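You operate a simulated robot arm through the tools that you are given. There is no shell and no other tool. Be economical: measure what you need, move in short steps, check, and stop when the job is done.

Carry out the task below with a simulated robot arm. There is one attempt and no reset: what you move stays moved.

JOB
Put the tub labelled "3" from the top of the bench marked tubs on top of the taped carton and the tub that says "2" on top of the cloth pack with the yellow label. Take the green tub and leave it on top of the carton with the white label. Do these in any order.

It is judged by the outcome, as a careful person would: the job done as asked, and still so three seconds after it is handed in. It fails if anything else is knocked over, pushed out of place, dropped, spilled or broken. Flat cloth is picked up by pressing the open fingertips on it (5 to 10 N) and closing them slowly along it; thin cloth reads only 2 to 8 mm in the jaws.

ROBOT AND FRAMES
A 7-joint arm with a two-finger parallel gripper, fixed in place. Base frame: the origin is at the foot of the arm, x ahead of it, y to its left, z up; the work surface is at about z = 0. Units: cm, rad, N and s.
With the tool pointing down near the work surface it reaches from about 22 to 58 cm from the base axis. Its first joint turns from -1.152 to 1.152 rad. Payload 2.5 kg.
Tool frame: the origin (TCP) lies between the finger pads and is the grasp point; the fingertips stand 2.3 cm ahead of it; z points along the fingers, y is the line along which they close. The gripper opens to 9.4 cm. The fingers are 3.8 cm wide and 1 cm thick; the gripper's body (5.4 by 9.6 cm) begins 3.9 cm behind the TCP.
Orientation is that of the tool frame in the base frame, as a unit quaternion [w, x, y, z]. With the fingers straight down and closing along the base's y, the tool's x points along the base's -x, its y along +y and its z along -z.

CONTROLS
- The arm moves only by the tool nudge_tool. Its argument "commands" is a list that holds one entry, the list of rows, each a list of 7 numbers: the shift along the tool's x, y, z in cm, then the turn, a rotation vector about the tool's x, y, z in rad, then the finger opening in cm, from 0 to 9.4. In form: [[[x, y, z, ax, ay, az, gripper], ...]]. A call has 1 to 10 rows; each row shifts and turns the commanded pose from where the row before left it, along the tool's axes as they then stand. Each row takes 0.2 s and may step no farther than 5 cm and 0.15 rad from the row before; otherwise, or with a gripper value out of range, the whole call is refused. A pose out of reach is approached as far as the arm can. The call stops where the force on the tool passes 40 N (or 10 N more than at its start, if that is more) or the arm is blocked; 0.2 s more then pass. Each finger travels about 10.8 cm/s and halts on what it meets, pressing with about 42 N; the grip force reading is that of the motor and also rises with nothing between the fingers. The clock runs only during rows and for 0.2 s after the last one: add rows that do not move to give the fingers time. It gives the time, the measured TCP pose, the force on the tool (base axes), the opening and the grip force at its end, in the units of the frame above (readings bear some noise), with the torque about the TCP (base axes, N m) and any sound that the robot's microphone picked up, and new pictures: "views" is both (left out), scene, wrist or none.
- Cameras (640 x 400 px; columns grow to the right, rows downward): "scene" is fixed at [12.75, -41.23, 54.16]; the picture's right is [0.75, -0.66, 0.00], its down [-0.38, -0.43, -0.82] and it looks along [0.54, 0.61, -0.57] (base axes); focal length 333 px, centre (320, 200). "wrist" rides on the gripper at [8.6, 1.6, -7.5] in the tool frame; the picture's right is [-0.18, 0.98, 0.00], its down [-0.58, -0.11, -0.81] and it looks along [-0.79, -0.15, 0.59] (tool axes); focal length 243 px, centre (320, 200). There is no depth. A picture from a camera that has moved, and an enlarged one, comes with that camera's place and axes in the base frame and with its lens.
- enlarge(camera, box): a new picture of the part [left, top, right, bottom] of that camera's present view, enlarged. The clock stands still meanwhile.
- hand_in(): hands the job in; it is judged then, once.

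Work in short steps. Places have to be worked out from the pictures, the camera data and where the tool is seen: move nearer, look again, correct. Check each grasp and each placing, and mend what went wrong. You have 120 turns and 200 pictures in all, those below and enlarged ones among them. Open the gripper and draw the arm clear of the work before you hand the job in, unless the task says otherwise; then end with one line.

The tools are called after "Request:" by a JSON object that holds its "fn" and its "kwargs". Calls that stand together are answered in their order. nudge_tool: Moves the arm, as the interface text tells. Its arguments: {"type":"object","properties":{"commands":{"type":"array","items":{"type":"array","items":{"type":"array","items":{"type":"number"}}}},"views":{"type":"string","enum":["both","scene","wrist","none"]}},"required":["commands"]} The other tools are called the same way: enlarge (camera, box) takes an enlarged picture of a part of a camera's view; hand_in () hands the job in.

At the start:

```text
t: 0.0
tcp_pos: [30.24, 15.19, 29.31]
ee_rot: [0.0, 0.0, 1.0, 0.0]
ft_force: [0.5, 0.0, 0.3]
torque: [0.0, 0.0, 0.0]
grip_width: 9.4
gripper_force: 0.0
```

scene: 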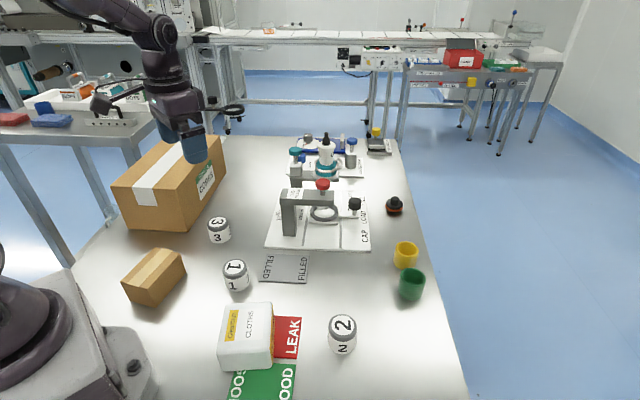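
wrist: 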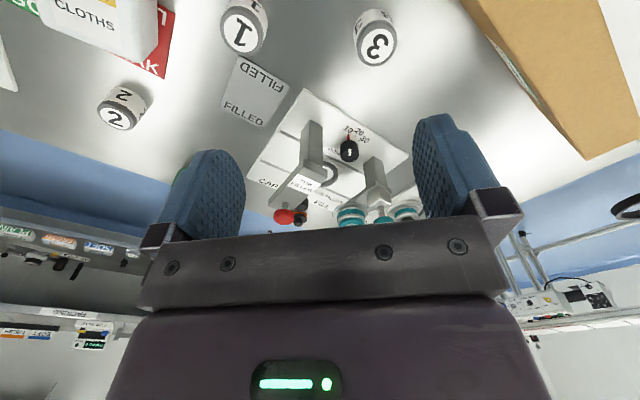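

I'll inspect the scene closely first to identify the labels.

Request:
{"fn": "enlarge", "kwargs": {"camera": "scene", "box": [100, 120, 260, 220]}}

Request:
{"fn": "enlarge", "kwargs": {"camera": "scene", "box": [100, 220, 260, 320]}}

Request:
{"fn": "enlarge", "kwargs": {"camera": "scene", "box": [200, 280, 380, 400]}}

Request:
{"fn": "enlarge", "kwargs": {"camera": "scene", "box": [260, 120, 440, 310]}}

Request:
{"fn": "enlarge", "kwargs": {"camera": "scene", "box": [0, 40, 180, 150]}}

```text
4.00 times, centred on (180, 170) of scene
camera zoom: at [12.75, -41.23, 54.16], right [0.75, -0.66, 0.0], down [-0.38, -0.43, -0.82], along [0.54, 0.61, -0.57], focal length 1332 px, centre (880, 320)
```

zoom: 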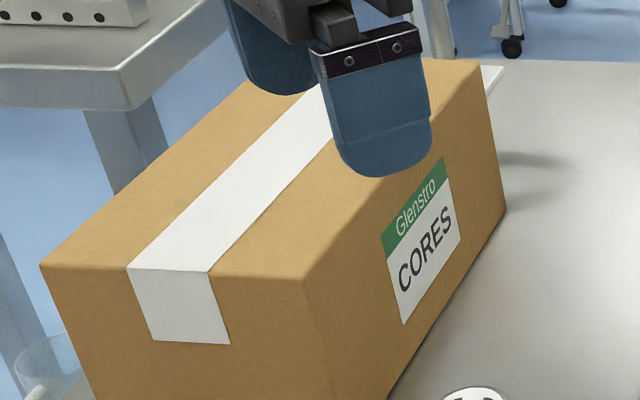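

```text
4.00 times, centred on (180, 270) of scene
camera zoom: at [12.75, -41.23, 54.16], right [0.75, -0.66, 0.0], down [-0.38, -0.43, -0.82], along [0.54, 0.61, -0.57], focal length 1332 px, centre (880, -80)
```

zoom: 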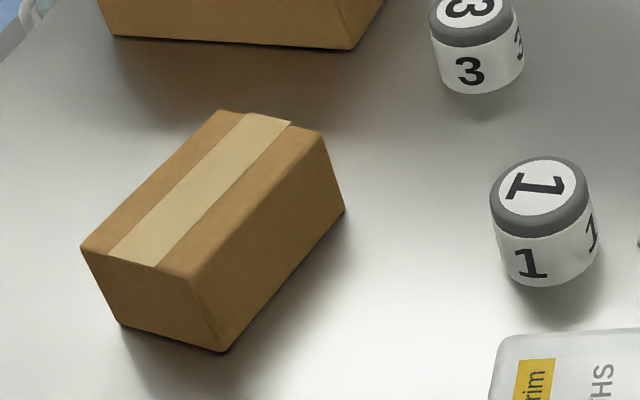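

```text
3.33 times, centred on (290, 340) of scene
camera zoom: at [12.75, -41.23, 54.16], right [0.75, -0.66, 0.0], down [-0.38, -0.43, -0.82], along [0.54, 0.61, -0.57], focal length 1110 px, centre (420, -267)
```

zoom: 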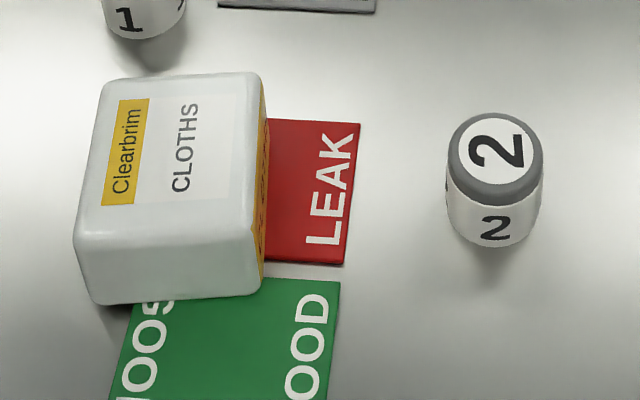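

```text
2.11 times, centred on (350, 215) of scene
camera zoom: at [12.75, -41.23, 54.16], right [0.75, -0.66, 0.0], down [-0.38, -0.43, -0.82], along [0.54, 0.61, -0.57], focal length 701 px, centre (257, 168)
```

zoom: 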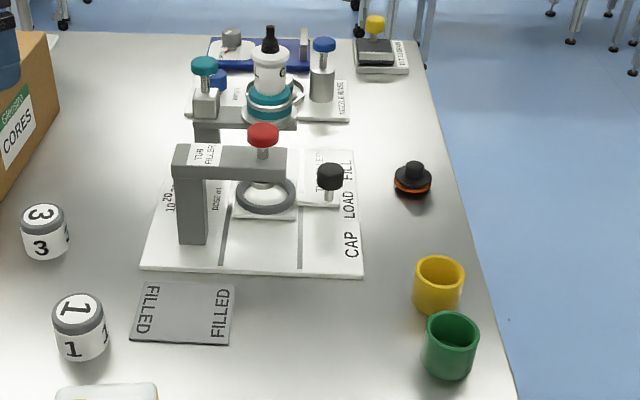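

```text
3.56 times, centred on (90, 95) of scene
camera zoom: at [12.75, -41.23, 54.16], right [0.75, -0.66, 0.0], down [-0.38, -0.43, -0.82], along [0.54, 0.61, -0.57], focal length 1184 px, centre (1138, 573)
```

zoom: 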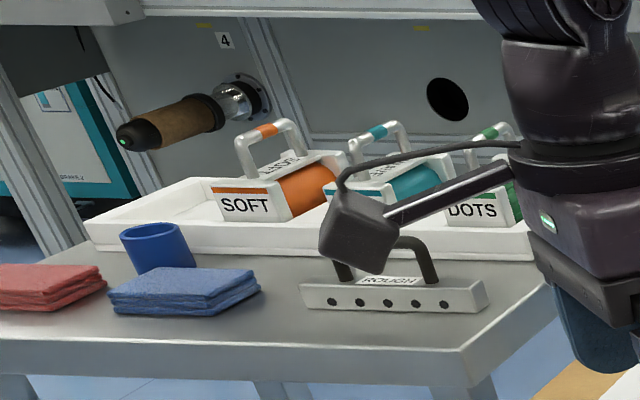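

The small carton carries only tape and the large one carries the white "CORES" label, so they are the "taped" and "white label" cartons respectively. I put tub 3 at about (35, 21.6), 5 cm tall, and I'll move above it and look.

Request:
{"fn": "nudge_tool", "kwargs": {"commands": [[[-2.4, 3.2, 3, 0, 0, 0, 9.4], [-2.4, 3.2, 4, 0, 0, 0, 9.4], [0, 0, 4, 0, 0, 0, 9.4], [0, 0, 4, 0, 0, 0, 9.4], [0, 0, 0, 0, 0, 0, 9.4]]]}}

```text
refused: row 2 steps farther than a row can; nothing moved
```

Request:
{"fn": "nudge_tool", "kwargs": {"commands": [[[-2.4, 3.2, 2.5, 0, 0, 0, 9.4], [-2.4, 3.2, 2.5, 0, 0, 0, 9.4], [0, 0, 4, 0, 0, 0, 9.4], [0, 0, 4, 0, 0, 0, 9.4], [0, 0, 2, 0, 0, 0, 9.4], [0, 0, 0, 0, 0, 0, 9.4]]]}}

```text
t: 1.4
tcp_pos: [35.13, 21.42, 14.22]
ee_rot: [0.0, 0.0, 1.0, 0.001]
ft_force: [0.7, 0.5, -0.2]
torque: [0.0, 0.0, -0.01]
grip_width: 9.4
gripper_force: 0.0
camera wrist: at [26.47, 22.89, 21.49], right [0.18, 0.98, 0.0], down [0.58, -0.11, 0.81], along [0.79, -0.15, -0.59], focal length 243 px, centre (320, 200)
```

scene: 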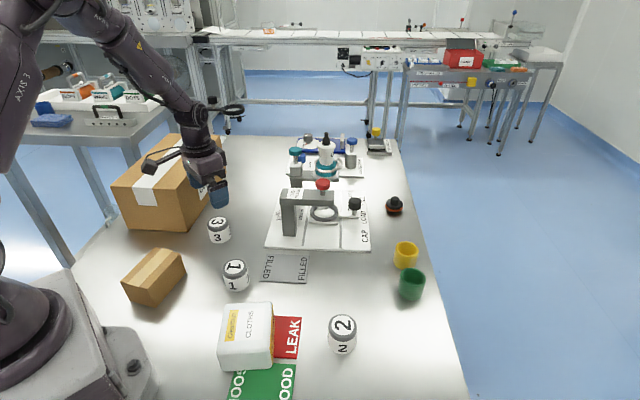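
wrist: 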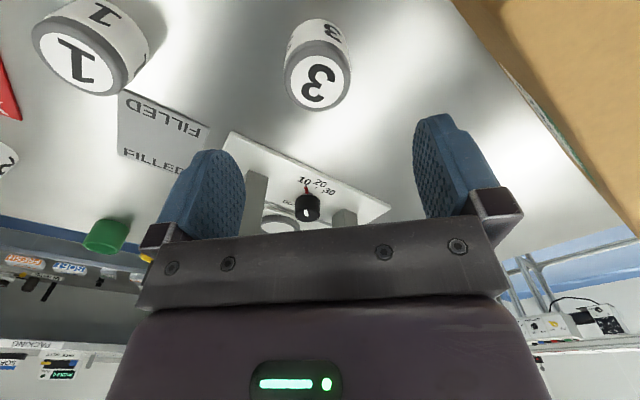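

Wrist triangulation puts tub 3's lid centre at (34.9, 21.3), matching the scene estimate. I'll descend to z≈3 and close.

Request:
{"fn": "nudge_tool", "kwargs": {"commands": [[[0.25, -0.1, 3, 0, 0, 0, 9.0], [0, 0, 3, 0, 0, 0, 8], [0, 0, 3, 0, 0, 0, 8], [0, 0, 2.2, 0, 0, 0, 8], [0, 0, 0, 0, 0, 0, 8], [0, 0, 0, 0, 0, 0, 5], [0, 0, 0, 0, 0, 0, 4], [0, 0, 0, 0, 0, 0, 4], [0, 0, 0, 0, 0, 0, 4]]]}}

```text
t: 3.4
tcp_pos: [35.02, 21.47, 3.05]
ee_rot: [0.0, 0.0, 1.0, 0.0]
ft_force: [0.6, -0.2, -0.6]
torque: [0.02, 0.03, -0.01]
grip_width: 4.83
gripper_force: 42.3
camera wrist: at [26.42, 22.89, 10.33], right [0.18, 0.98, 0.0], down [0.58, -0.11, 0.81], along [0.79, -0.15, -0.59], focal length 243 px, centre (320, 200)
```

scene: 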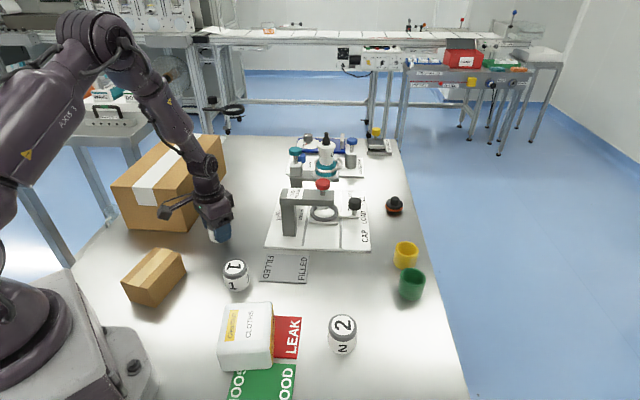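
wrist: 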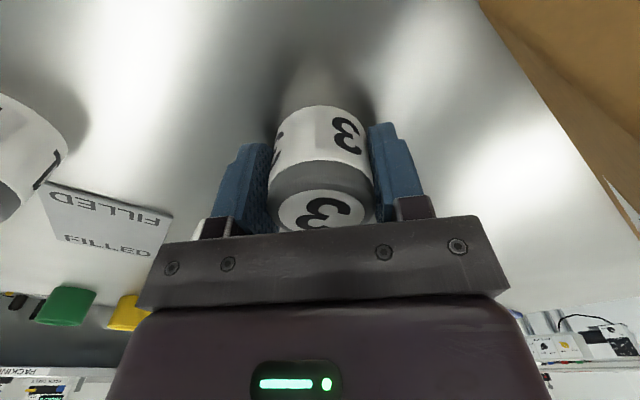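

Tub 3 is held (4.8 cm). I'll lift it and carry it back over the small taped carton, centred at about (18.4, 15.7), staying high.

Request:
{"fn": "nudge_tool", "kwargs": {"commands": [[[0, 0, -4, 0, 0, 0, 4], [0, 0, -4, 0, 0, 0, 4], [0, 0, -4, 0, 0, 0, 4], [3, -1, -1, 0, 0, 0, 4], [3, -1, 0, 0, 0, 0, 4], [3, -1, 0, 0, 0, 0, 4], [3, -1, 0, 0, 0, 0, 4], [3, -1, 0, 0, 0, 0, 4], [0, 0, 0, 0, 0, 0, 4]]]}}

```text
t: 5.4
tcp_pos: [19.6, 16.47, 16.2]
ee_rot: [0.0, 0.0, 1.0, 0.0]
ft_force: [0.7, -0.2, -1.1]
torque: [0.03, 0.01, 0.02]
grip_width: 4.83
gripper_force: 42.2
camera wrist: at [11.07, 18.0, 23.59], right [0.18, 0.98, 0.0], down [0.58, -0.11, 0.81], along [0.79, -0.15, -0.59], focal length 243 px, centre (320, 200)
```

scene: 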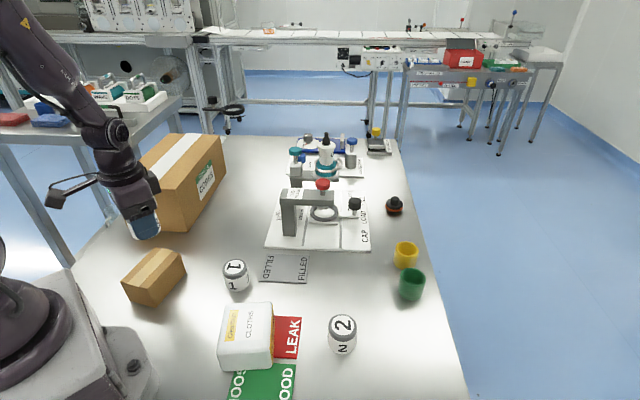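
wrist: 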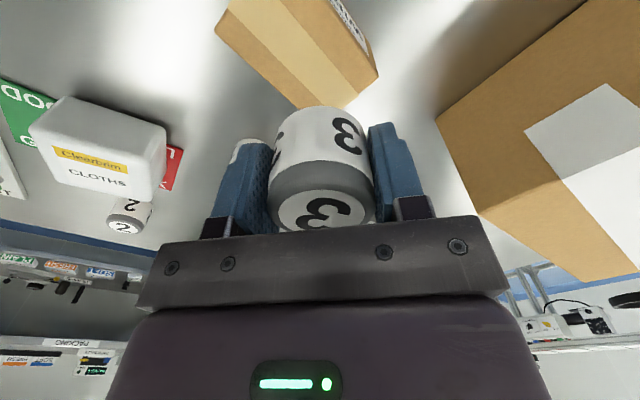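

The hidden side of the small carton shows a white label, so I'll check it.

Request:
{"fn": "enlarge", "kwargs": {"camera": "wrist", "box": [210, 0, 400, 110]}}

Request:
{"fn": "enlarge", "kwargs": {"camera": "wrist", "box": [430, 0, 640, 300]}}

```text
3.37 times, centred on (305, 55) of wrist
camera zoom: at [11.07, 18.0, 23.59], right [0.18, 0.98, 0.0], down [0.58, -0.11, 0.81], along [0.79, -0.15, -0.59], focal length 817 px, centre (370, 688)
```

zoom: 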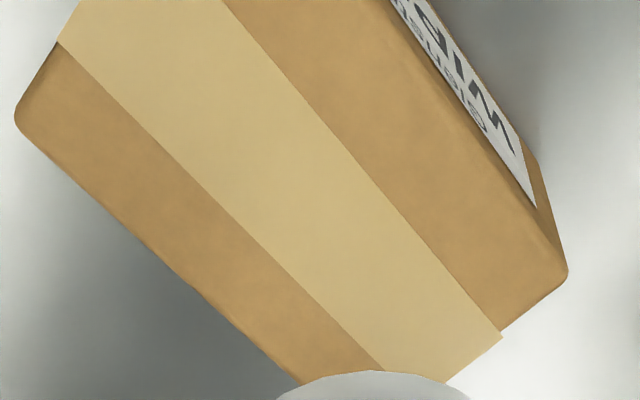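

```text
1.33 times, centred on (535, 150) of wrist
camera zoom: at [11.07, 18.0, 23.59], right [0.18, 0.98, 0.0], down [0.58, -0.11, 0.81], along [0.79, -0.15, -0.59], focal length 324 px, centre (33, 267)
```

zoom: 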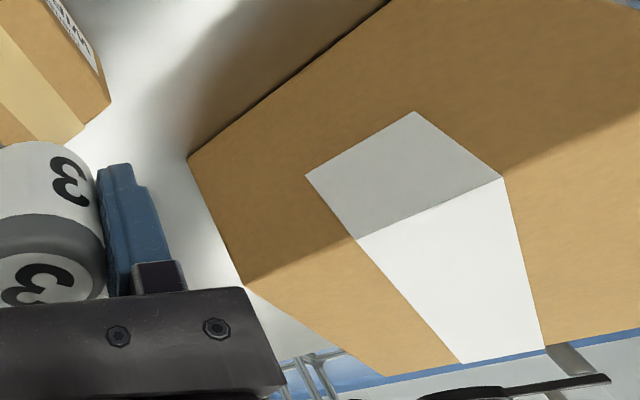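

The small carton's label may be all white, while the big one's has a green header and white tape. That would change the assignment, so I'll swing the camera around to read the small label before placing anything.

Request:
{"fn": "nudge_tool", "kwargs": {"commands": [[[1.8, 2.8, -1.5, 0, 0, 0, 4], [1.8, 2.8, -1.5, 0, 0, 0, 4], [0, 0, 0, 0, 0, 0.15, 4], [0, 0, 0, 0, 0, 0.15, 4], [0, 0, 0, 0, 0, 0.15, 4], [0, 0, 0, 0, 0, 0.15, 4], [0, 0, 0, 0, 0, 0.15, 4], [0, 0, 0, 0, 0, 0.15, 4], [0, 0, 0, 0, 0, 0, 4]]]}}

```text
t: 7.4
tcp_pos: [16.19, 22.01, 19.23]
ee_rot: [0.001, 0.435, 0.901, 0.0]
ft_force: [0.6, -0.1, -0.6]
torque: [0.0, -0.01, 0.0]
grip_width: 4.83
gripper_force: 42.0
camera wrist: at [12.13, 29.64, 26.51], right [0.89, 0.47, 0.0], down [0.28, -0.52, 0.81], along [0.38, -0.71, -0.59], focal length 243 px, centre (320, 200)
```

scene: 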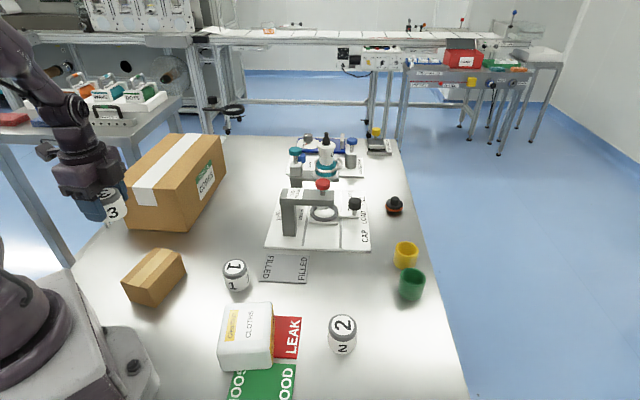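
wrist: 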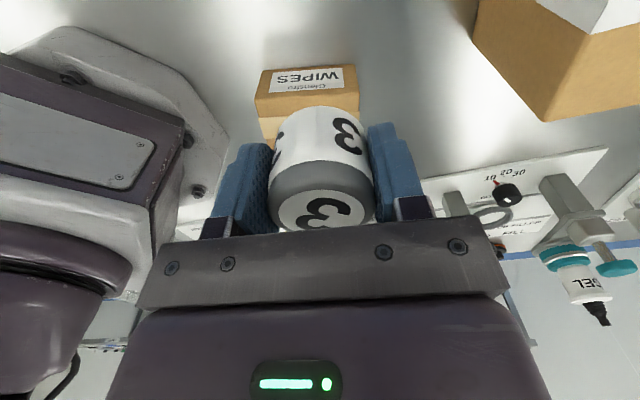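

Request:
{"fn": "enlarge", "kwargs": {"camera": "wrist", "box": [240, 50, 380, 140]}}

```text
4.44 times, centred on (310, 95) of wrist
camera zoom: at [12.13, 29.64, 26.51], right [0.89, 0.47, 0.0], down [0.28, -0.52, 0.81], along [0.38, -0.71, -0.59], focal length 1078 px, centre (364, 667)
```

zoom: 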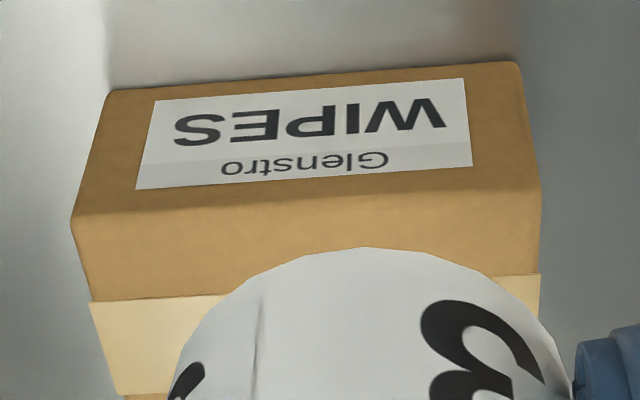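

The small "Glenstro WIPES" carton has the white label. The big one has a green-header label and conspicuous white tape, so it is the taped carton. Tub 3 therefore goes on the big carton and the green tub on the small one, so I'll rotate back and move over the big carton.

Request:
{"fn": "nudge_tool", "kwargs": {"commands": [[[0, 0, -1, 0, 0, -0.15, 4], [0, 0, -1, 0, 0, -0.15, 4], [0, 0, 0, 0, 0, -0.15, 4], [0, 0, 0, 0, 0, -0.15, 4], [0, 0, 0, 0, 0, -0.15, 4], [0, 0, 0, 0, 0, -0.15, 4], [-3, 3.5, 0, 0, 0, 0, 4], [-3, 3.5, 0, 0, 0, 0, 4], [-3, 3.5, 0, 0, 0, 0, 4], [-3, 3.5, 0, 0, 0, 0, 4]]]}}

```text
t: 9.6
tcp_pos: [28.19, 36.04, 20.91]
ee_rot: [-0.001, -0.001, 1.0, 0.001]
ft_force: [-0.3, 1.1, -0.4]
torque: [0.02, 0.02, -0.01]
grip_width: 4.82
gripper_force: 41.9
camera wrist: at [19.62, 37.54, 28.3], right [0.18, 0.98, 0.0], down [0.58, -0.11, 0.81], along [0.79, -0.15, -0.59], focal length 243 px, centre (320, 200)
```

scene: 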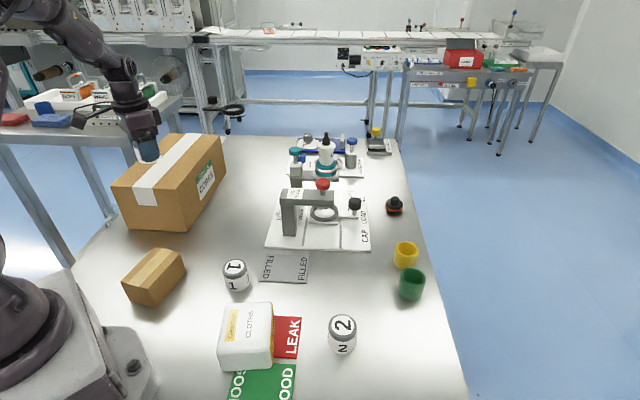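
wrist: 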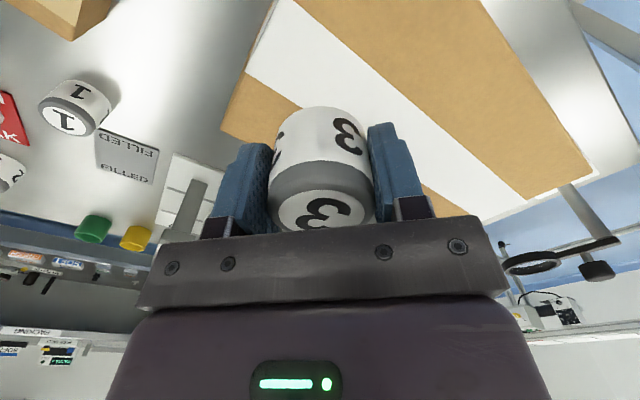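

The wrist view confirms the big carton's near corner at (30.1, 27.8) with its top at about 12.6. I'll target (30, 38) and descend to just above contact.

Request:
{"fn": "nudge_tool", "kwargs": {"commands": [[[-1.8, 2.0, 0, 0, 0, 0, 4], [0, 0, 2.5, 0, 0, 0, 4], [0, 0, 1.5, 0, 0, 0, 4], [0, 0, 0.8, 0, 0, 0, 4], [0, 0, 0, 0, 0, 0, 4]]]}}

```text
t: 10.8
tcp_pos: [29.9, 38.12, 16.39]
ee_rot: [0.0, -0.001, 1.0, 0.0]
ft_force: [-0.3, -0.6, -1.9]
torque: [-0.02, 0.02, -0.01]
grip_width: 4.82
gripper_force: 41.5
camera wrist: at [21.34, 39.54, 23.67], right [0.18, 0.98, 0.0], down [0.58, -0.11, 0.81], along [0.79, -0.15, -0.59], focal length 243 px, centre (320, 200)
```

scene: 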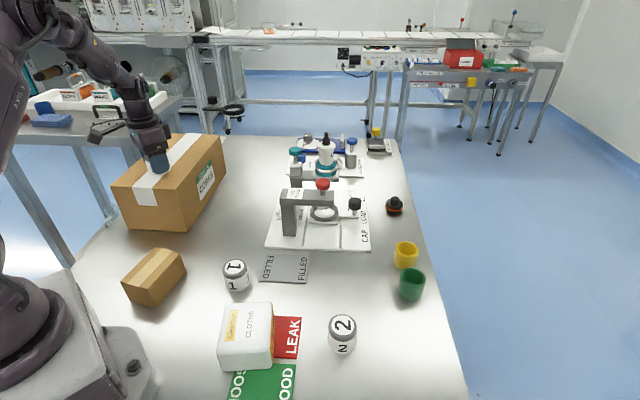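
wrist: 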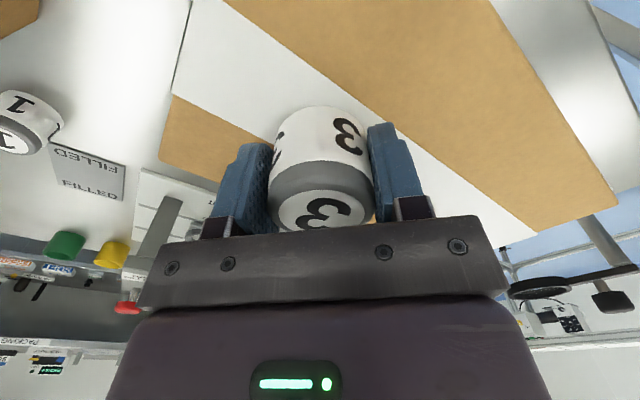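

Positioned over the carton with no contact yet. I'll lower in fine steps, watching the force.

Request:
{"fn": "nudge_tool", "kwargs": {"commands": [[[0, 0, 0.2, 0, 0, 0, 4], [0, 0, 0.2, 0, 0, 0, 4], [0, 0, 0.2, 0, 0, 0, 4], [0, 0, 0, 0, 0, 0, 4]]], "views": "none"}}

Request:
{"fn": "nudge_tool", "kwargs": {"commands": [[[0, 0, 0.12, 0, 0, 0, 4], [0, 0, 0, 0, 0, 0, 4]]], "views": "none"}}

```text
t: 11.8
tcp_pos: [30.08, 38.12, 15.98]
ee_rot: [0.002, 0.0, 1.0, 0.001]
ft_force: [-4.2, -7.3, 24.7]
torque: [-0.23, 0.18, 0.12]
grip_width: 4.81
gripper_force: 41.8
```

```text
t: 12.4
tcp_pos: [30.15, 38.13, 15.81]
ee_rot: [0.002, 0.001, 1.0, 0.003]
ft_force: [0.8, -0.5, 26.9]
torque: [-0.16, -0.1, 0.22]
grip_width: 4.79
gripper_force: 41.8
```

Contact made (25 N), so I'll ease off slightly, open the fingers and rise.

Request:
{"fn": "nudge_tool", "kwargs": {"commands": [[[0, 0, -0.2, 0, 0, 0, 4], [0, 0, 0, 0, 0, 0, 5.2], [0, 0, 0, 0, 0, 0, 6.5], [0, 0, 0, 0, 0, 0, 7.5], [0, 0, -2, 0, 0, 0, 7.5], [0, 0, -3, 0, 0, 0, 7.5], [0, 0, -4, 0, 0, 0, 7.5], [0, 0, 0, 0, 0, 0, 7.5]]]}}

```text
t: 14.2
tcp_pos: [29.96, 37.9, 25.0]
ee_rot: [0.0, 0.0, 1.0, 0.0]
ft_force: [0.5, -0.4, 0.0]
torque: [-0.01, -0.04, 0.01]
grip_width: 7.5
gripper_force: 0.0
camera wrist: at [21.32, 39.44, 32.23], right [0.18, 0.98, 0.0], down [0.58, -0.11, 0.81], along [0.79, -0.15, -0.59], focal length 243 px, centre (320, 200)
```

scene: 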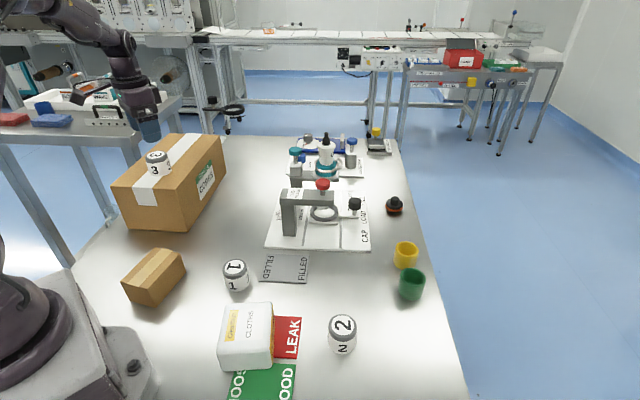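
wrist: 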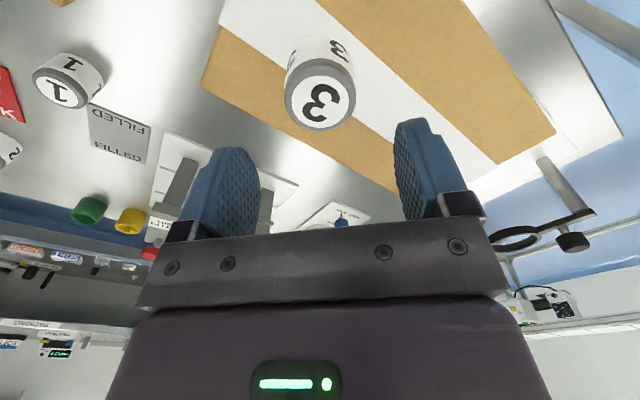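

Tub 3 stands upright on the big carton's tape and nothing else moved. Now I'll travel high towards tub 2 near (38, -18.7).

Request:
{"fn": "nudge_tool", "kwargs": {"commands": [[[0, -4.9, 0, 0, 0, 0, 7.5], [0, -4.9, 0, 0, 0, 0, 8.5], [0, -4.9, 0, 0, 0, 0, 9], [0, -4.9, 0, 0, 0, 0, 9], [0, -4.9, 0, 0, 0, 0, 9], [0, -4.9, 0, 0, 0, 0, 9], [0, -4.9, 0, 0, 0, 0, 9], [0, -4.9, 0, 0, 0, 0, 9], [-2, -4.4, 0, 0, 0, 0, 9], [-2, -4.4, 0, 0, 0, 0, 9]]], "views": "none"}}

Request:
{"fn": "nudge_tool", "kwargs": {"commands": [[[-2, -4.4, 0, 0, 0, 0, 9], [-2, -4.4, 0, 0, 0, 0, 9], [0, 0, 4, 0, 0, 0, 9], [0, 0, 4, 0, 0, 0, 9], [0, 0, 0, 0, 0, 0, 9]]]}}

```text
t: 16.4
tcp_pos: [33.79, -10.14, 25.12]
ee_rot: [0.0, -0.001, 1.0, 0.0]
ft_force: [-0.4, 0.1, 0.3]
torque: [0.01, 0.01, 0.01]
grip_width: 9.0
gripper_force: 0.0
```

```text
t: 17.6
tcp_pos: [37.94, -18.93, 16.87]
ee_rot: [-0.001, 0.0, 1.0, 0.0]
ft_force: [-0.3, -0.2, 0.4]
torque: [0.01, -0.01, 0.0]
grip_width: 9.02
gripper_force: 0.0
camera wrist: at [29.44, -17.52, 24.17], right [0.18, 0.98, 0.0], down [0.58, -0.11, 0.81], along [0.79, -0.15, -0.59], focal length 243 px, centre (320, 200)
```

scene: 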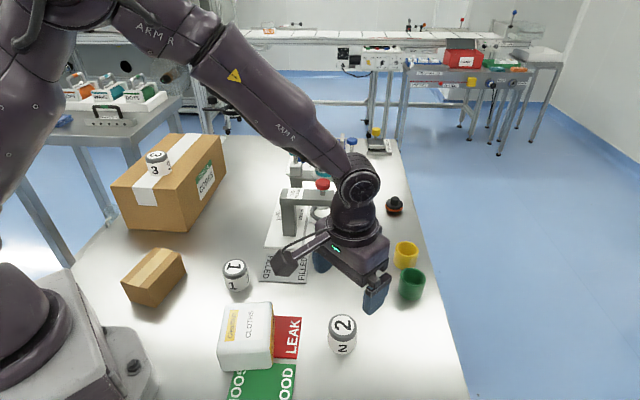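
wrist: 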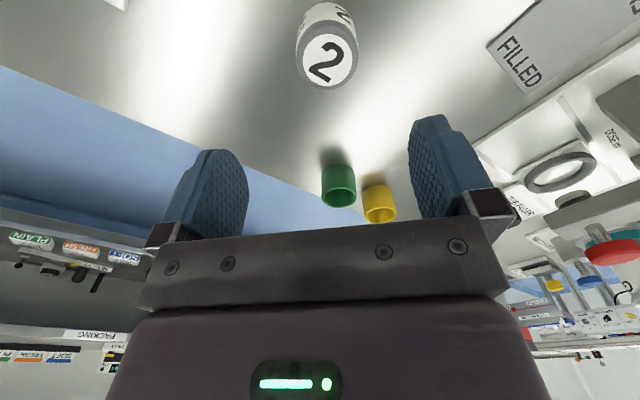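

Wrist triangulation puts tub 2 at (37.6, -18.6). I'll descend and grip.

Request:
{"fn": "nudge_tool", "kwargs": {"commands": [[[0.3, 0.35, 4, 0, 0, 0, 9], [0, 0, 4, 0, 0, 0, 8], [0, 0, 3, 0, 0, 0, 8], [0, 0, 2.8, 0, 0, 0, 8], [0, 0, 0, 0, 0, 0, 8], [0, 0, 0, 0, 0, 0, 5], [0, 0, 0, 0, 0, 0, 4], [0, 0, 0, 0, 0, 0, 4], [0, 0, 0, 0, 0, 0, 4]]], "views": "wrist"}}

```text
t: 19.6
tcp_pos: [37.74, -18.31, 3.11]
ee_rot: [0.0, 0.0, 1.0, 0.0]
ft_force: [0.7, 0.7, 0.2]
torque: [0.01, 0.01, 0.02]
grip_width: 4.79
gripper_force: 41.9
camera wrist: at [29.21, -16.91, 10.3], right [0.18, 0.98, 0.0], down [0.58, -0.11, 0.81], along [0.79, -0.15, -0.59], focal length 243 px, centre (320, 200)
```

wrist: 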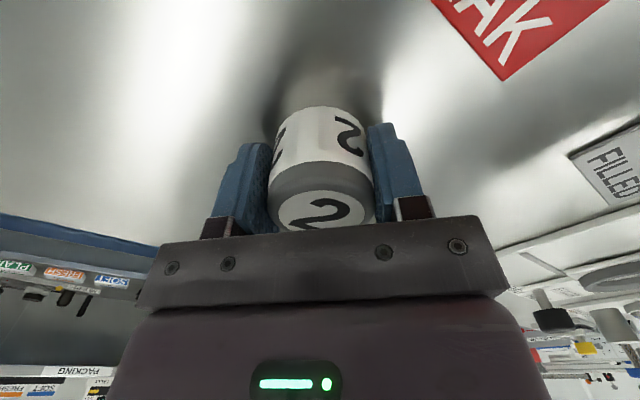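

Tub 2 is gripped. I estimate the cloth pack centre at (25.5, -8.5) with its top at about 5.6 cm, so I'll lift and move over it.

Request:
{"fn": "nudge_tool", "kwargs": {"commands": [[[0, 0, -4, 0, 0, 0, 4], [0, 0, -4, 0, 0, 0, 4], [0, 0, -4, 0, 0, 0, 4], [0, 0, -4, 0, 0, 0, 4], [3.5, 2.5, 0, 0, 0, 0, 4], [3.5, 2.5, 0, 0, 0, 0, 4], [3.5, 2.5, 0, 0, 0, 0, 4], [1.7, 2.3, 0, 0, 0, 0, 4], [0, 0, 0, 0, 0, 0, 4]]]}}

```text
t: 21.6
tcp_pos: [25.35, -8.45, 18.71]
ee_rot: [0.0, 0.0, 1.0, 0.0]
ft_force: [0.2, 0.5, -0.9]
torque: [0.05, -0.02, 0.0]
grip_width: 4.78
gripper_force: 42.1
camera wrist: at [16.84, -7.05, 26.11], right [0.18, 0.98, 0.0], down [0.58, -0.11, 0.81], along [0.79, -0.15, -0.59], focal length 243 px, centre (320, 200)
```

scene: 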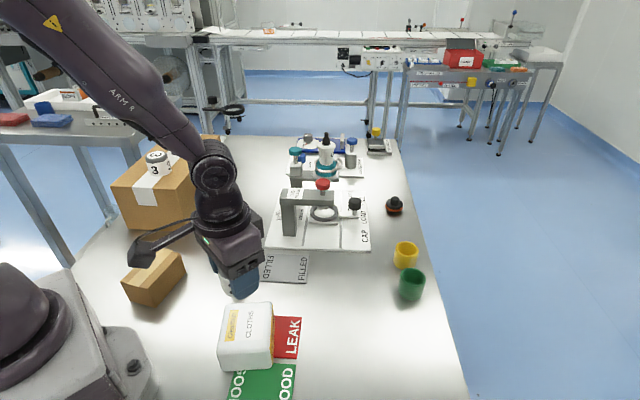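
wrist: 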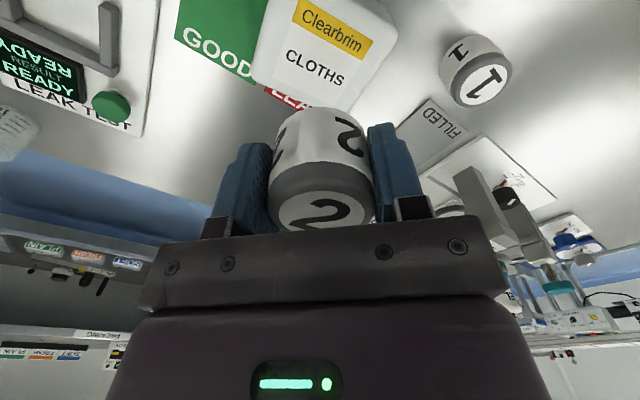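

Wrist corners agree on a pack centre of about (25.2, -8.7). I'll lower to near contact.

Request:
{"fn": "nudge_tool", "kwargs": {"commands": [[[0.1, -0.2, 3.5, 0, 0, 0, 4], [0, 0, 3, 0, 0, 0, 4], [0, 0, 1.5, 0, 0, 0, 4], [0, 0, 0.6, 0, 0, 0, 4], [0, 0, 0, 0, 0, 0, 4]]]}}

```text
t: 22.8
tcp_pos: [25.44, -8.73, 10.42]
ee_rot: [0.0, 0.0, 1.0, 0.0]
ft_force: [-0.9, -0.6, -0.4]
torque: [-0.03, -0.02, -0.05]
grip_width: 4.82
gripper_force: 41.6
camera wrist: at [16.89, -7.39, 17.63], right [0.18, 0.98, 0.0], down [0.58, -0.11, 0.81], along [0.79, -0.15, -0.59], focal length 243 px, centre (320, 200)
```

scene: 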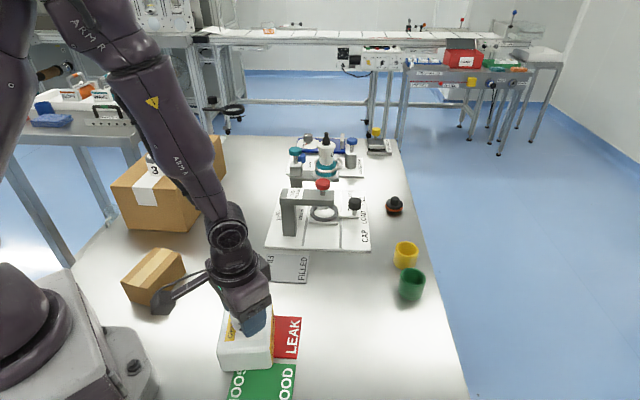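
wrist: 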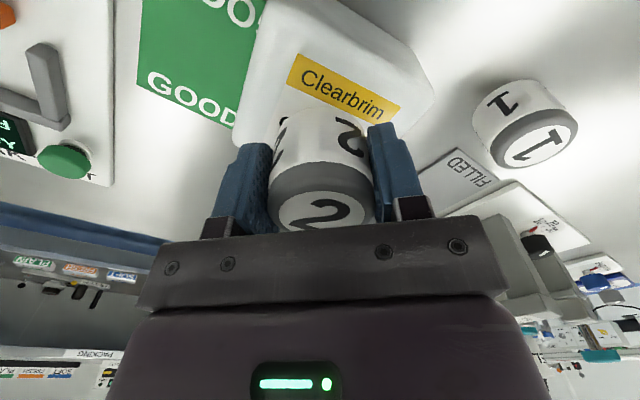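

Centred and still free. I'll lower in fine steps.

Request:
{"fn": "nudge_tool", "kwargs": {"commands": [[[0, 0, 0.3, 0, 0, 0, 4], [0, 0, 0.3, 0, 0, 0, 4], [0, 0, 0.3, 0, 0, 0, 4], [0, 0, 0, 0, 0, 0, 4]]], "views": "none"}}

```text
t: 23.8
tcp_pos: [25.44, -8.64, 9.54]
ee_rot: [0.0, 0.0, 1.0, 0.0]
ft_force: [-0.4, 0.6, -0.1]
torque: [0.02, 0.01, -0.03]
grip_width: 4.8
gripper_force: 42.0
```

Request:
{"fn": "nudge_tool", "kwargs": {"commands": [[[0, 0, 0.2, 0, 0, 0, 4], [0, 0, 0.2, 0, 0, 0, 4], [0, 0, 0.15, 0, 0, 0, 4], [0, 0, 0, 0, 0, 0, 4]]], "views": "none"}}

```text
t: 24.8
tcp_pos: [25.56, -8.72, 9.06]
ee_rot: [0.001, 0.0, 1.0, -0.001]
ft_force: [-3.0, 0.0, 30.1]
torque: [0.05, -0.07, 0.05]
grip_width: 4.79
gripper_force: 42.2
```

Contact at TCP z≈9.06. I'll relieve the load, release and rise.

Request:
{"fn": "nudge_tool", "kwargs": {"commands": [[[0, 0, -0.15, 0, 0, 0, 4], [0, 0, 0, 0, 0, 0, 5.2], [0, 0, 0, 0, 0, 0, 6.5], [0, 0, 0, 0, 0, 0, 7.5], [0, 0, -2, 0, 0, 0, 7.5], [0, 0, -3, 0, 0, 0, 7.5], [0, 0, -4, 0, 0, 0, 7.5], [0, 0, -4, 0, 0, 0, 7.5], [0, 0, 0, 0, 0, 0, 7.5]]]}}

```text
t: 26.8
tcp_pos: [25.37, -8.98, 22.08]
ee_rot: [0.001, 0.0, 1.0, 0.0]
ft_force: [0.5, -0.4, -1.0]
torque: [0.0, 0.02, 0.01]
grip_width: 7.52
gripper_force: 0.0
camera wrist: at [16.78, -7.52, 29.33], right [0.18, 0.98, 0.0], down [0.58, -0.11, 0.81], along [0.79, -0.15, -0.59], focal length 243 px, centre (320, 200)
```

scene: 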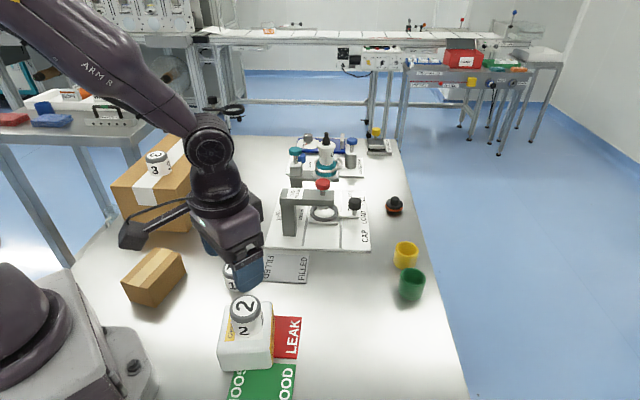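
wrist: 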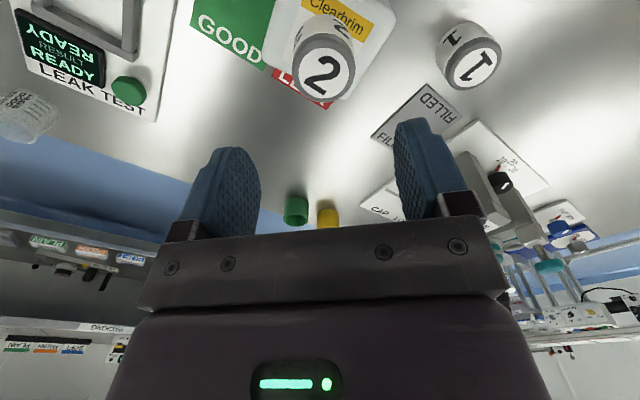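

Tub 2 sits on the pack. Now I'll move outward toward the green tub near (55, -20) for a closer look.

Request:
{"fn": "nudge_tool", "kwargs": {"commands": [[[-4, -2, 0, 0, 0, 0.0, 8.5], [-4, -2, 0, 0, 0, 0, 9.4], [-4, -2, 0, 0, 0, 0.1, 9.4], [-4, -2, 0, 0, 0, 0.1, 9.4], [-4, -2, 2, 0, 0, 0.1, 9.4], [0, 0, 2, 0, 0, 0, 9.4], [0, 0, 0, 0, 0, 0, 9.4]]]}}

```text
t: 28.4
tcp_pos: [44.65, -20.12, 18.14]
ee_rot: [0.0, 0.15, 0.989, 0.0]
ft_force: [0.2, -0.1, -0.8]
torque: [-0.02, -0.01, 0.02]
grip_width: 9.39
gripper_force: 0.0
camera wrist: at [36.9, -16.25, 25.39], right [0.47, 0.88, 0.0], down [0.52, -0.28, 0.81], along [0.71, -0.38, -0.59], focal length 243 px, centre (320, 200)
```

scene: 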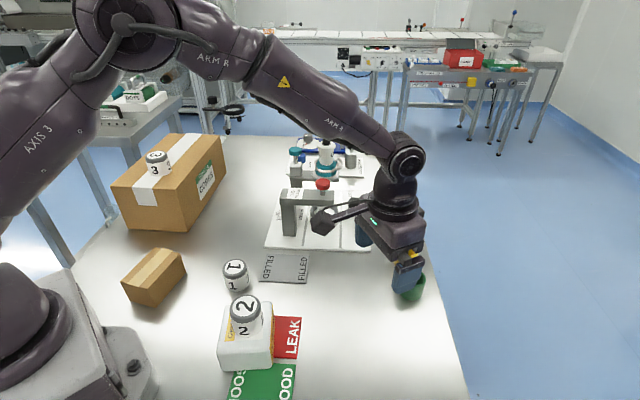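
wrist: 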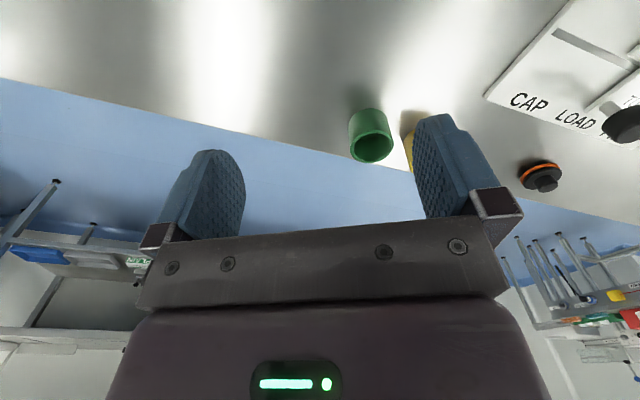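

Green is near (56.4, -19.8), about 4 cm tall, and the yellow one is close beside it. I need the yellow's exact place, so I'll yaw to +0.3 and move closer to view both between the fingers.

Request:
{"fn": "nudge_tool", "kwargs": {"commands": [[[-1.3, -0.1, 0, 0, 0, -0.15, 9.4], [-1.3, -0.1, 0, 0, 0, -0.15, 9.4], [-1.3, -0.1, 0, 0, 0, -0.15, 9.4], [-1.3, -0.1, 0, 0, 0, -0.15, 9.4], [0, 0, 0, 0, 0, 0, 9.4]]]}}

Request:
{"fn": "enlarge", "kwargs": {"camera": "wrist", "box": [260, 60, 460, 220]}}

```text
t: 29.6
tcp_pos: [49.77, -20.76, 18.09]
ee_rot: [0.0, -0.151, 0.989, 0.0]
ft_force: [-0.3, 0.9, 0.3]
torque: [0.0, 0.0, -0.02]
grip_width: 9.4
gripper_force: 0.0
camera wrist: at [41.06, -21.94, 25.46], right [-0.12, 0.99, 0.0], down [0.59, 0.07, 0.81], along [0.8, 0.09, -0.59], focal length 243 px, centre (320, 200)
```

scene: 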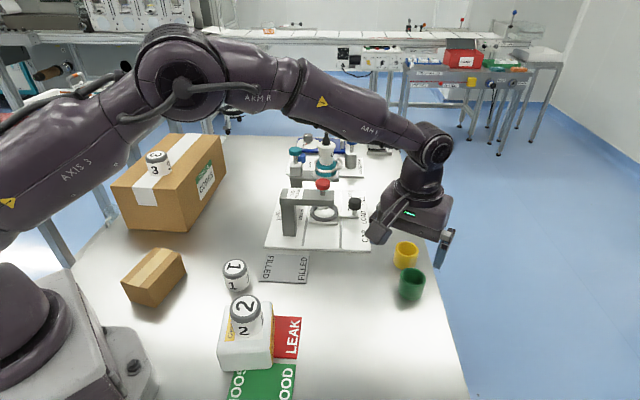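
wrist: 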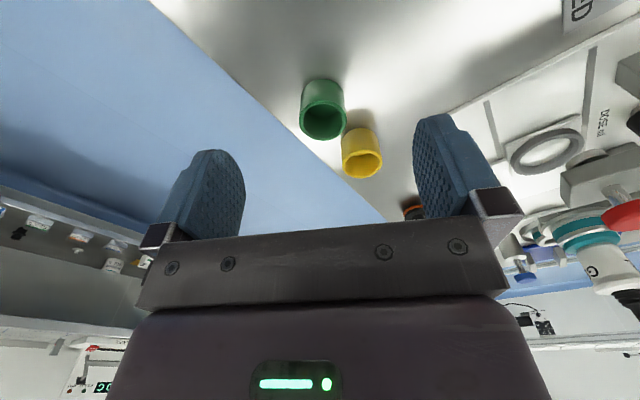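

```text
2.50 times, centred on (360, 140) of wrist
camera zoom: at [41.06, -21.94, 25.46], right [-0.12, 0.99, 0.0], down [0.59, 0.07, 0.81], along [0.8, 0.09, -0.59], focal length 606 px, centre (220, 350)
```

zoom: 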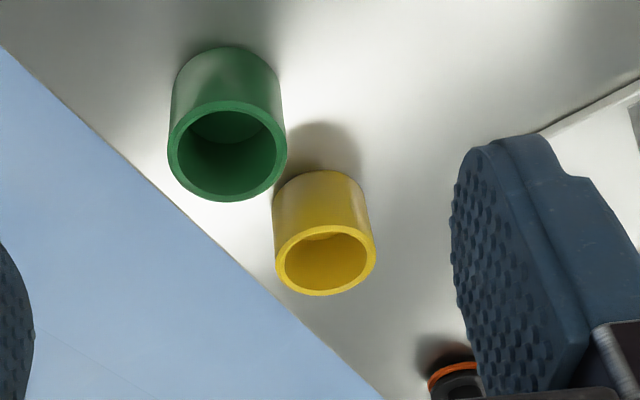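

Green rim spans x≈53.8–58.7, giving a centre of (56.2, -20.1) and height of about 4.3. Yellow is at about (62, -14.4). I'll use yaw 0 and tilt 0.3 rad outward so the arm can reach.

Request:
{"fn": "nudge_tool", "kwargs": {"commands": [[[0, 0, 0, 0, 0, 0.15, 9.4], [0, 0, 0, 0, 0, 0.151, 8.5], [0, 0, 0, 0, -0.15, 0, 7.6], [0, 0, 0, 0, -0.15, 0, 7.6], [0, 0, 0, 0, 0, 0, 7.6]]], "views": "none"}}

```text
refused: row 2 steps farther than a row can; nothing moved
```

Request:
{"fn": "nudge_tool", "kwargs": {"commands": [[[0, 0, 0, 0, 0, 0.15, 9.4], [0, 0, 0, 0, 0, 0.149, 8.5], [0, 0, 0, 0, -0.15, 0, 7.6], [0, 0, 0, 0, -0.15, 0, 7.6], [0, 0, 0, 0, 0, 0, 7.6]]], "views": "none"}}

```text
t: 30.8
tcp_pos: [49.7, -20.78, 18.28]
ee_rot: [0.151, 0.0, 0.989, 0.0]
ft_force: [-0.3, -0.9, -0.6]
torque: [0.0, -0.01, 0.04]
grip_width: 7.6
gripper_force: 0.1
```

Tilt achieved. I'll advance partway down the tilted approach line and look.

Request:
{"fn": "nudge_tool", "kwargs": {"commands": [[[-1.65, 0.68, 2, 0, 0, 0, 7.6], [0, 0, 4, 0, 0, 0, 7.6], [0, 0, 4, 0, 0, 0, 7.6], [0, 0, 0, 0, 0, 0, 7.6]]]}}

```text
t: 31.8
tcp_pos: [54.38, -19.97, 8.99]
ee_rot: [0.149, -0.001, 0.989, 0.0]
ft_force: [0.2, -0.1, 1.1]
torque: [-0.04, -0.01, 0.02]
grip_width: 7.59
gripper_force: 0.0
camera wrist: at [43.98, -18.49, 13.44], right [0.17, 0.98, 0.05], down [0.32, -0.11, 0.94], along [0.93, -0.15, -0.33], focal length 243 px, centre (320, 200)
```

scene: 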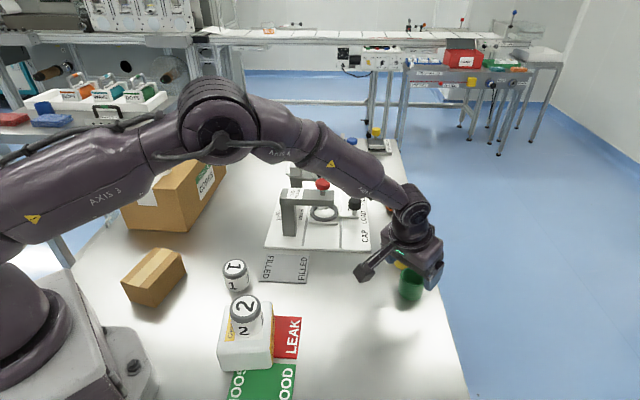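
wrist: 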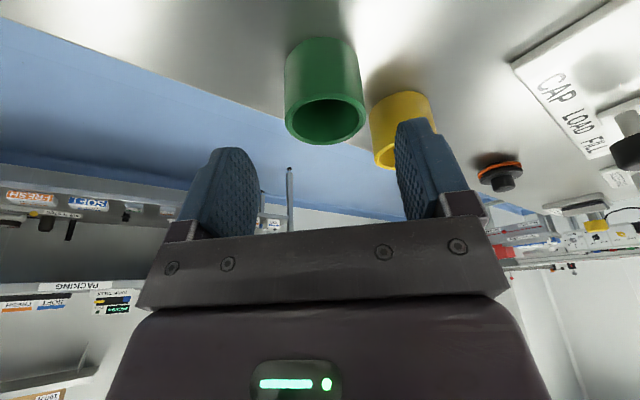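

Green is centred at about (55.9, -19.9). I'll go down to TCP z≈3 with the opening at 6.8, then close.

Request:
{"fn": "nudge_tool", "kwargs": {"commands": [[[0.1, 0, 2, 0, 0, 0, 6.8], [0.1, 0, 2, 0, 0, 0, 6.8], [0, 0, 2.1, 0, 0, 0, 6.8], [0, 0, 0, 0, 0, 0, 6.8]]]}}

```text
t: 32.8
tcp_pos: [55.96, -19.98, 3.19]
ee_rot: [0.149, 0.001, 0.989, 0.0]
ft_force: [-0.4, 0.4, 0.1]
torque: [0.01, -0.04, -0.01]
grip_width: 6.79
gripper_force: 0.0
camera wrist: at [45.53, -18.58, 7.61], right [0.18, 0.98, 0.05], down [0.32, -0.11, 0.94], along [0.93, -0.15, -0.33], focal length 243 px, centre (320, 200)
```

scene: 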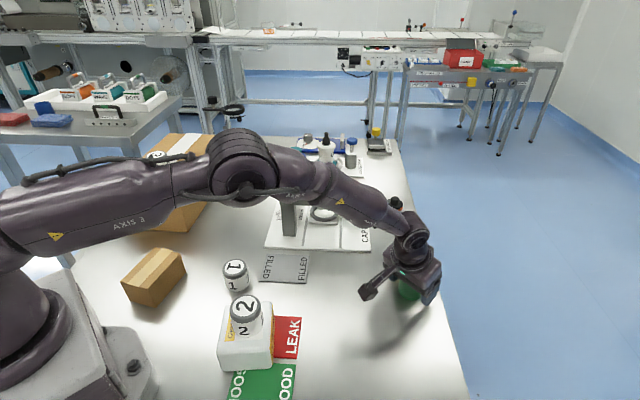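
wrist: 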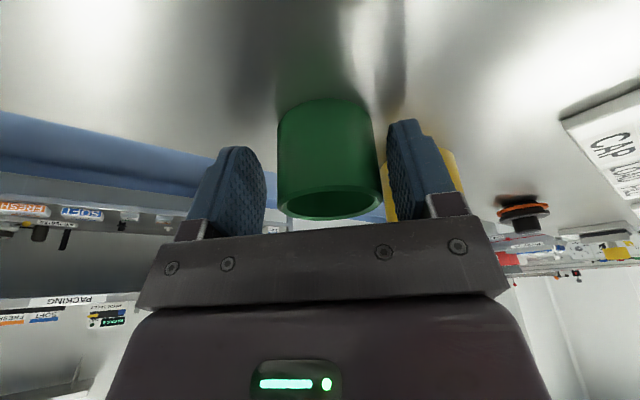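

The cup lies between the fingers, slightly toward the right one. I'll shift +0.35 in y, then close and verify.

Request:
{"fn": "nudge_tool", "kwargs": {"commands": [[[0, 0.35, 0, 0, 0, 0, 6.8], [0, 0, 0, 0, 0, 0, 5.5], [0, 0, 0, 0, 0, 0, 4.5], [0, 0, 0, 0, 0, 0, 4], [0, 0, 0, 0, 0, 0, 4]]], "views": "wrist"}}

```text
t: 34.0
tcp_pos: [56.05, -19.59, 3.19]
ee_rot: [0.15, 0.0, 0.989, -0.001]
ft_force: [-0.4, -0.2, 0.4]
torque: [-0.06, -0.02, 0.03]
grip_width: 4.89
gripper_force: 42.1
camera wrist: at [45.55, -18.22, 7.67], right [0.18, 0.98, 0.05], down [0.32, -0.11, 0.94], along [0.93, -0.15, -0.33], focal length 243 px, centre (320, 200)
```

wrist: 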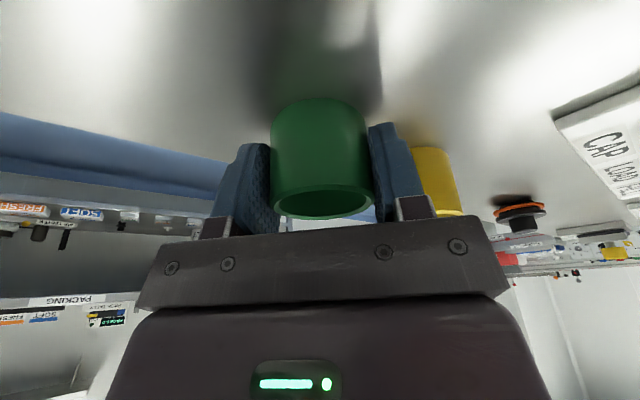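

Green tub gripped (4.9 cm). I'll lift straight up 18 cm in base z.

Request:
{"fn": "nudge_tool", "kwargs": {"commands": [[[-0.6, 0, -1.9, 0, 0, 0, 4], [-1.34, 0, -4.3, 0, 0, 0, 4], [-1.34, 0, -4.3, 0, 0, 0, 4], [-1.34, 0, -4.3, 0, 0, 0, 4], [-0.9, 0, -2.9, 0, 0, 0, 4], [0, 0, 0, 0, 0, 0, 4]]]}}

```text
t: 35.4
tcp_pos: [55.86, -19.38, 21.82]
ee_rot: [0.15, 0.0, 0.989, 0.0]
ft_force: [0.5, 0.7, 0.1]
torque: [-0.01, 0.03, 0.0]
grip_width: 4.87
gripper_force: 42.2
camera wrist: at [45.48, -17.96, 26.22], right [0.18, 0.98, 0.05], down [0.32, -0.11, 0.94], along [0.93, -0.15, -0.33], focal length 243 px, centre (320, 200)
```

scene: 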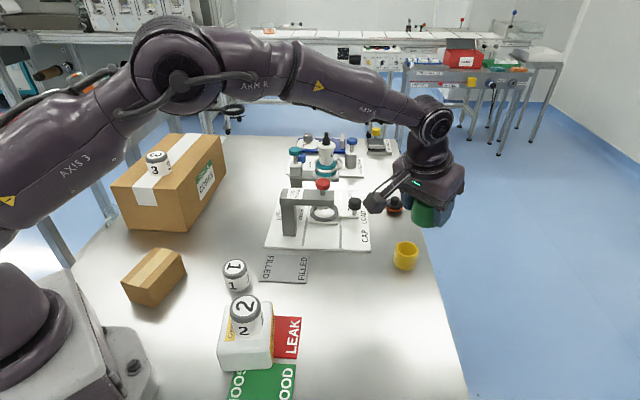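
wrist: 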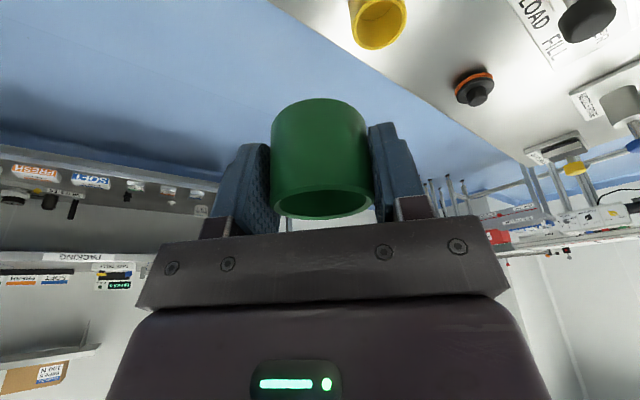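

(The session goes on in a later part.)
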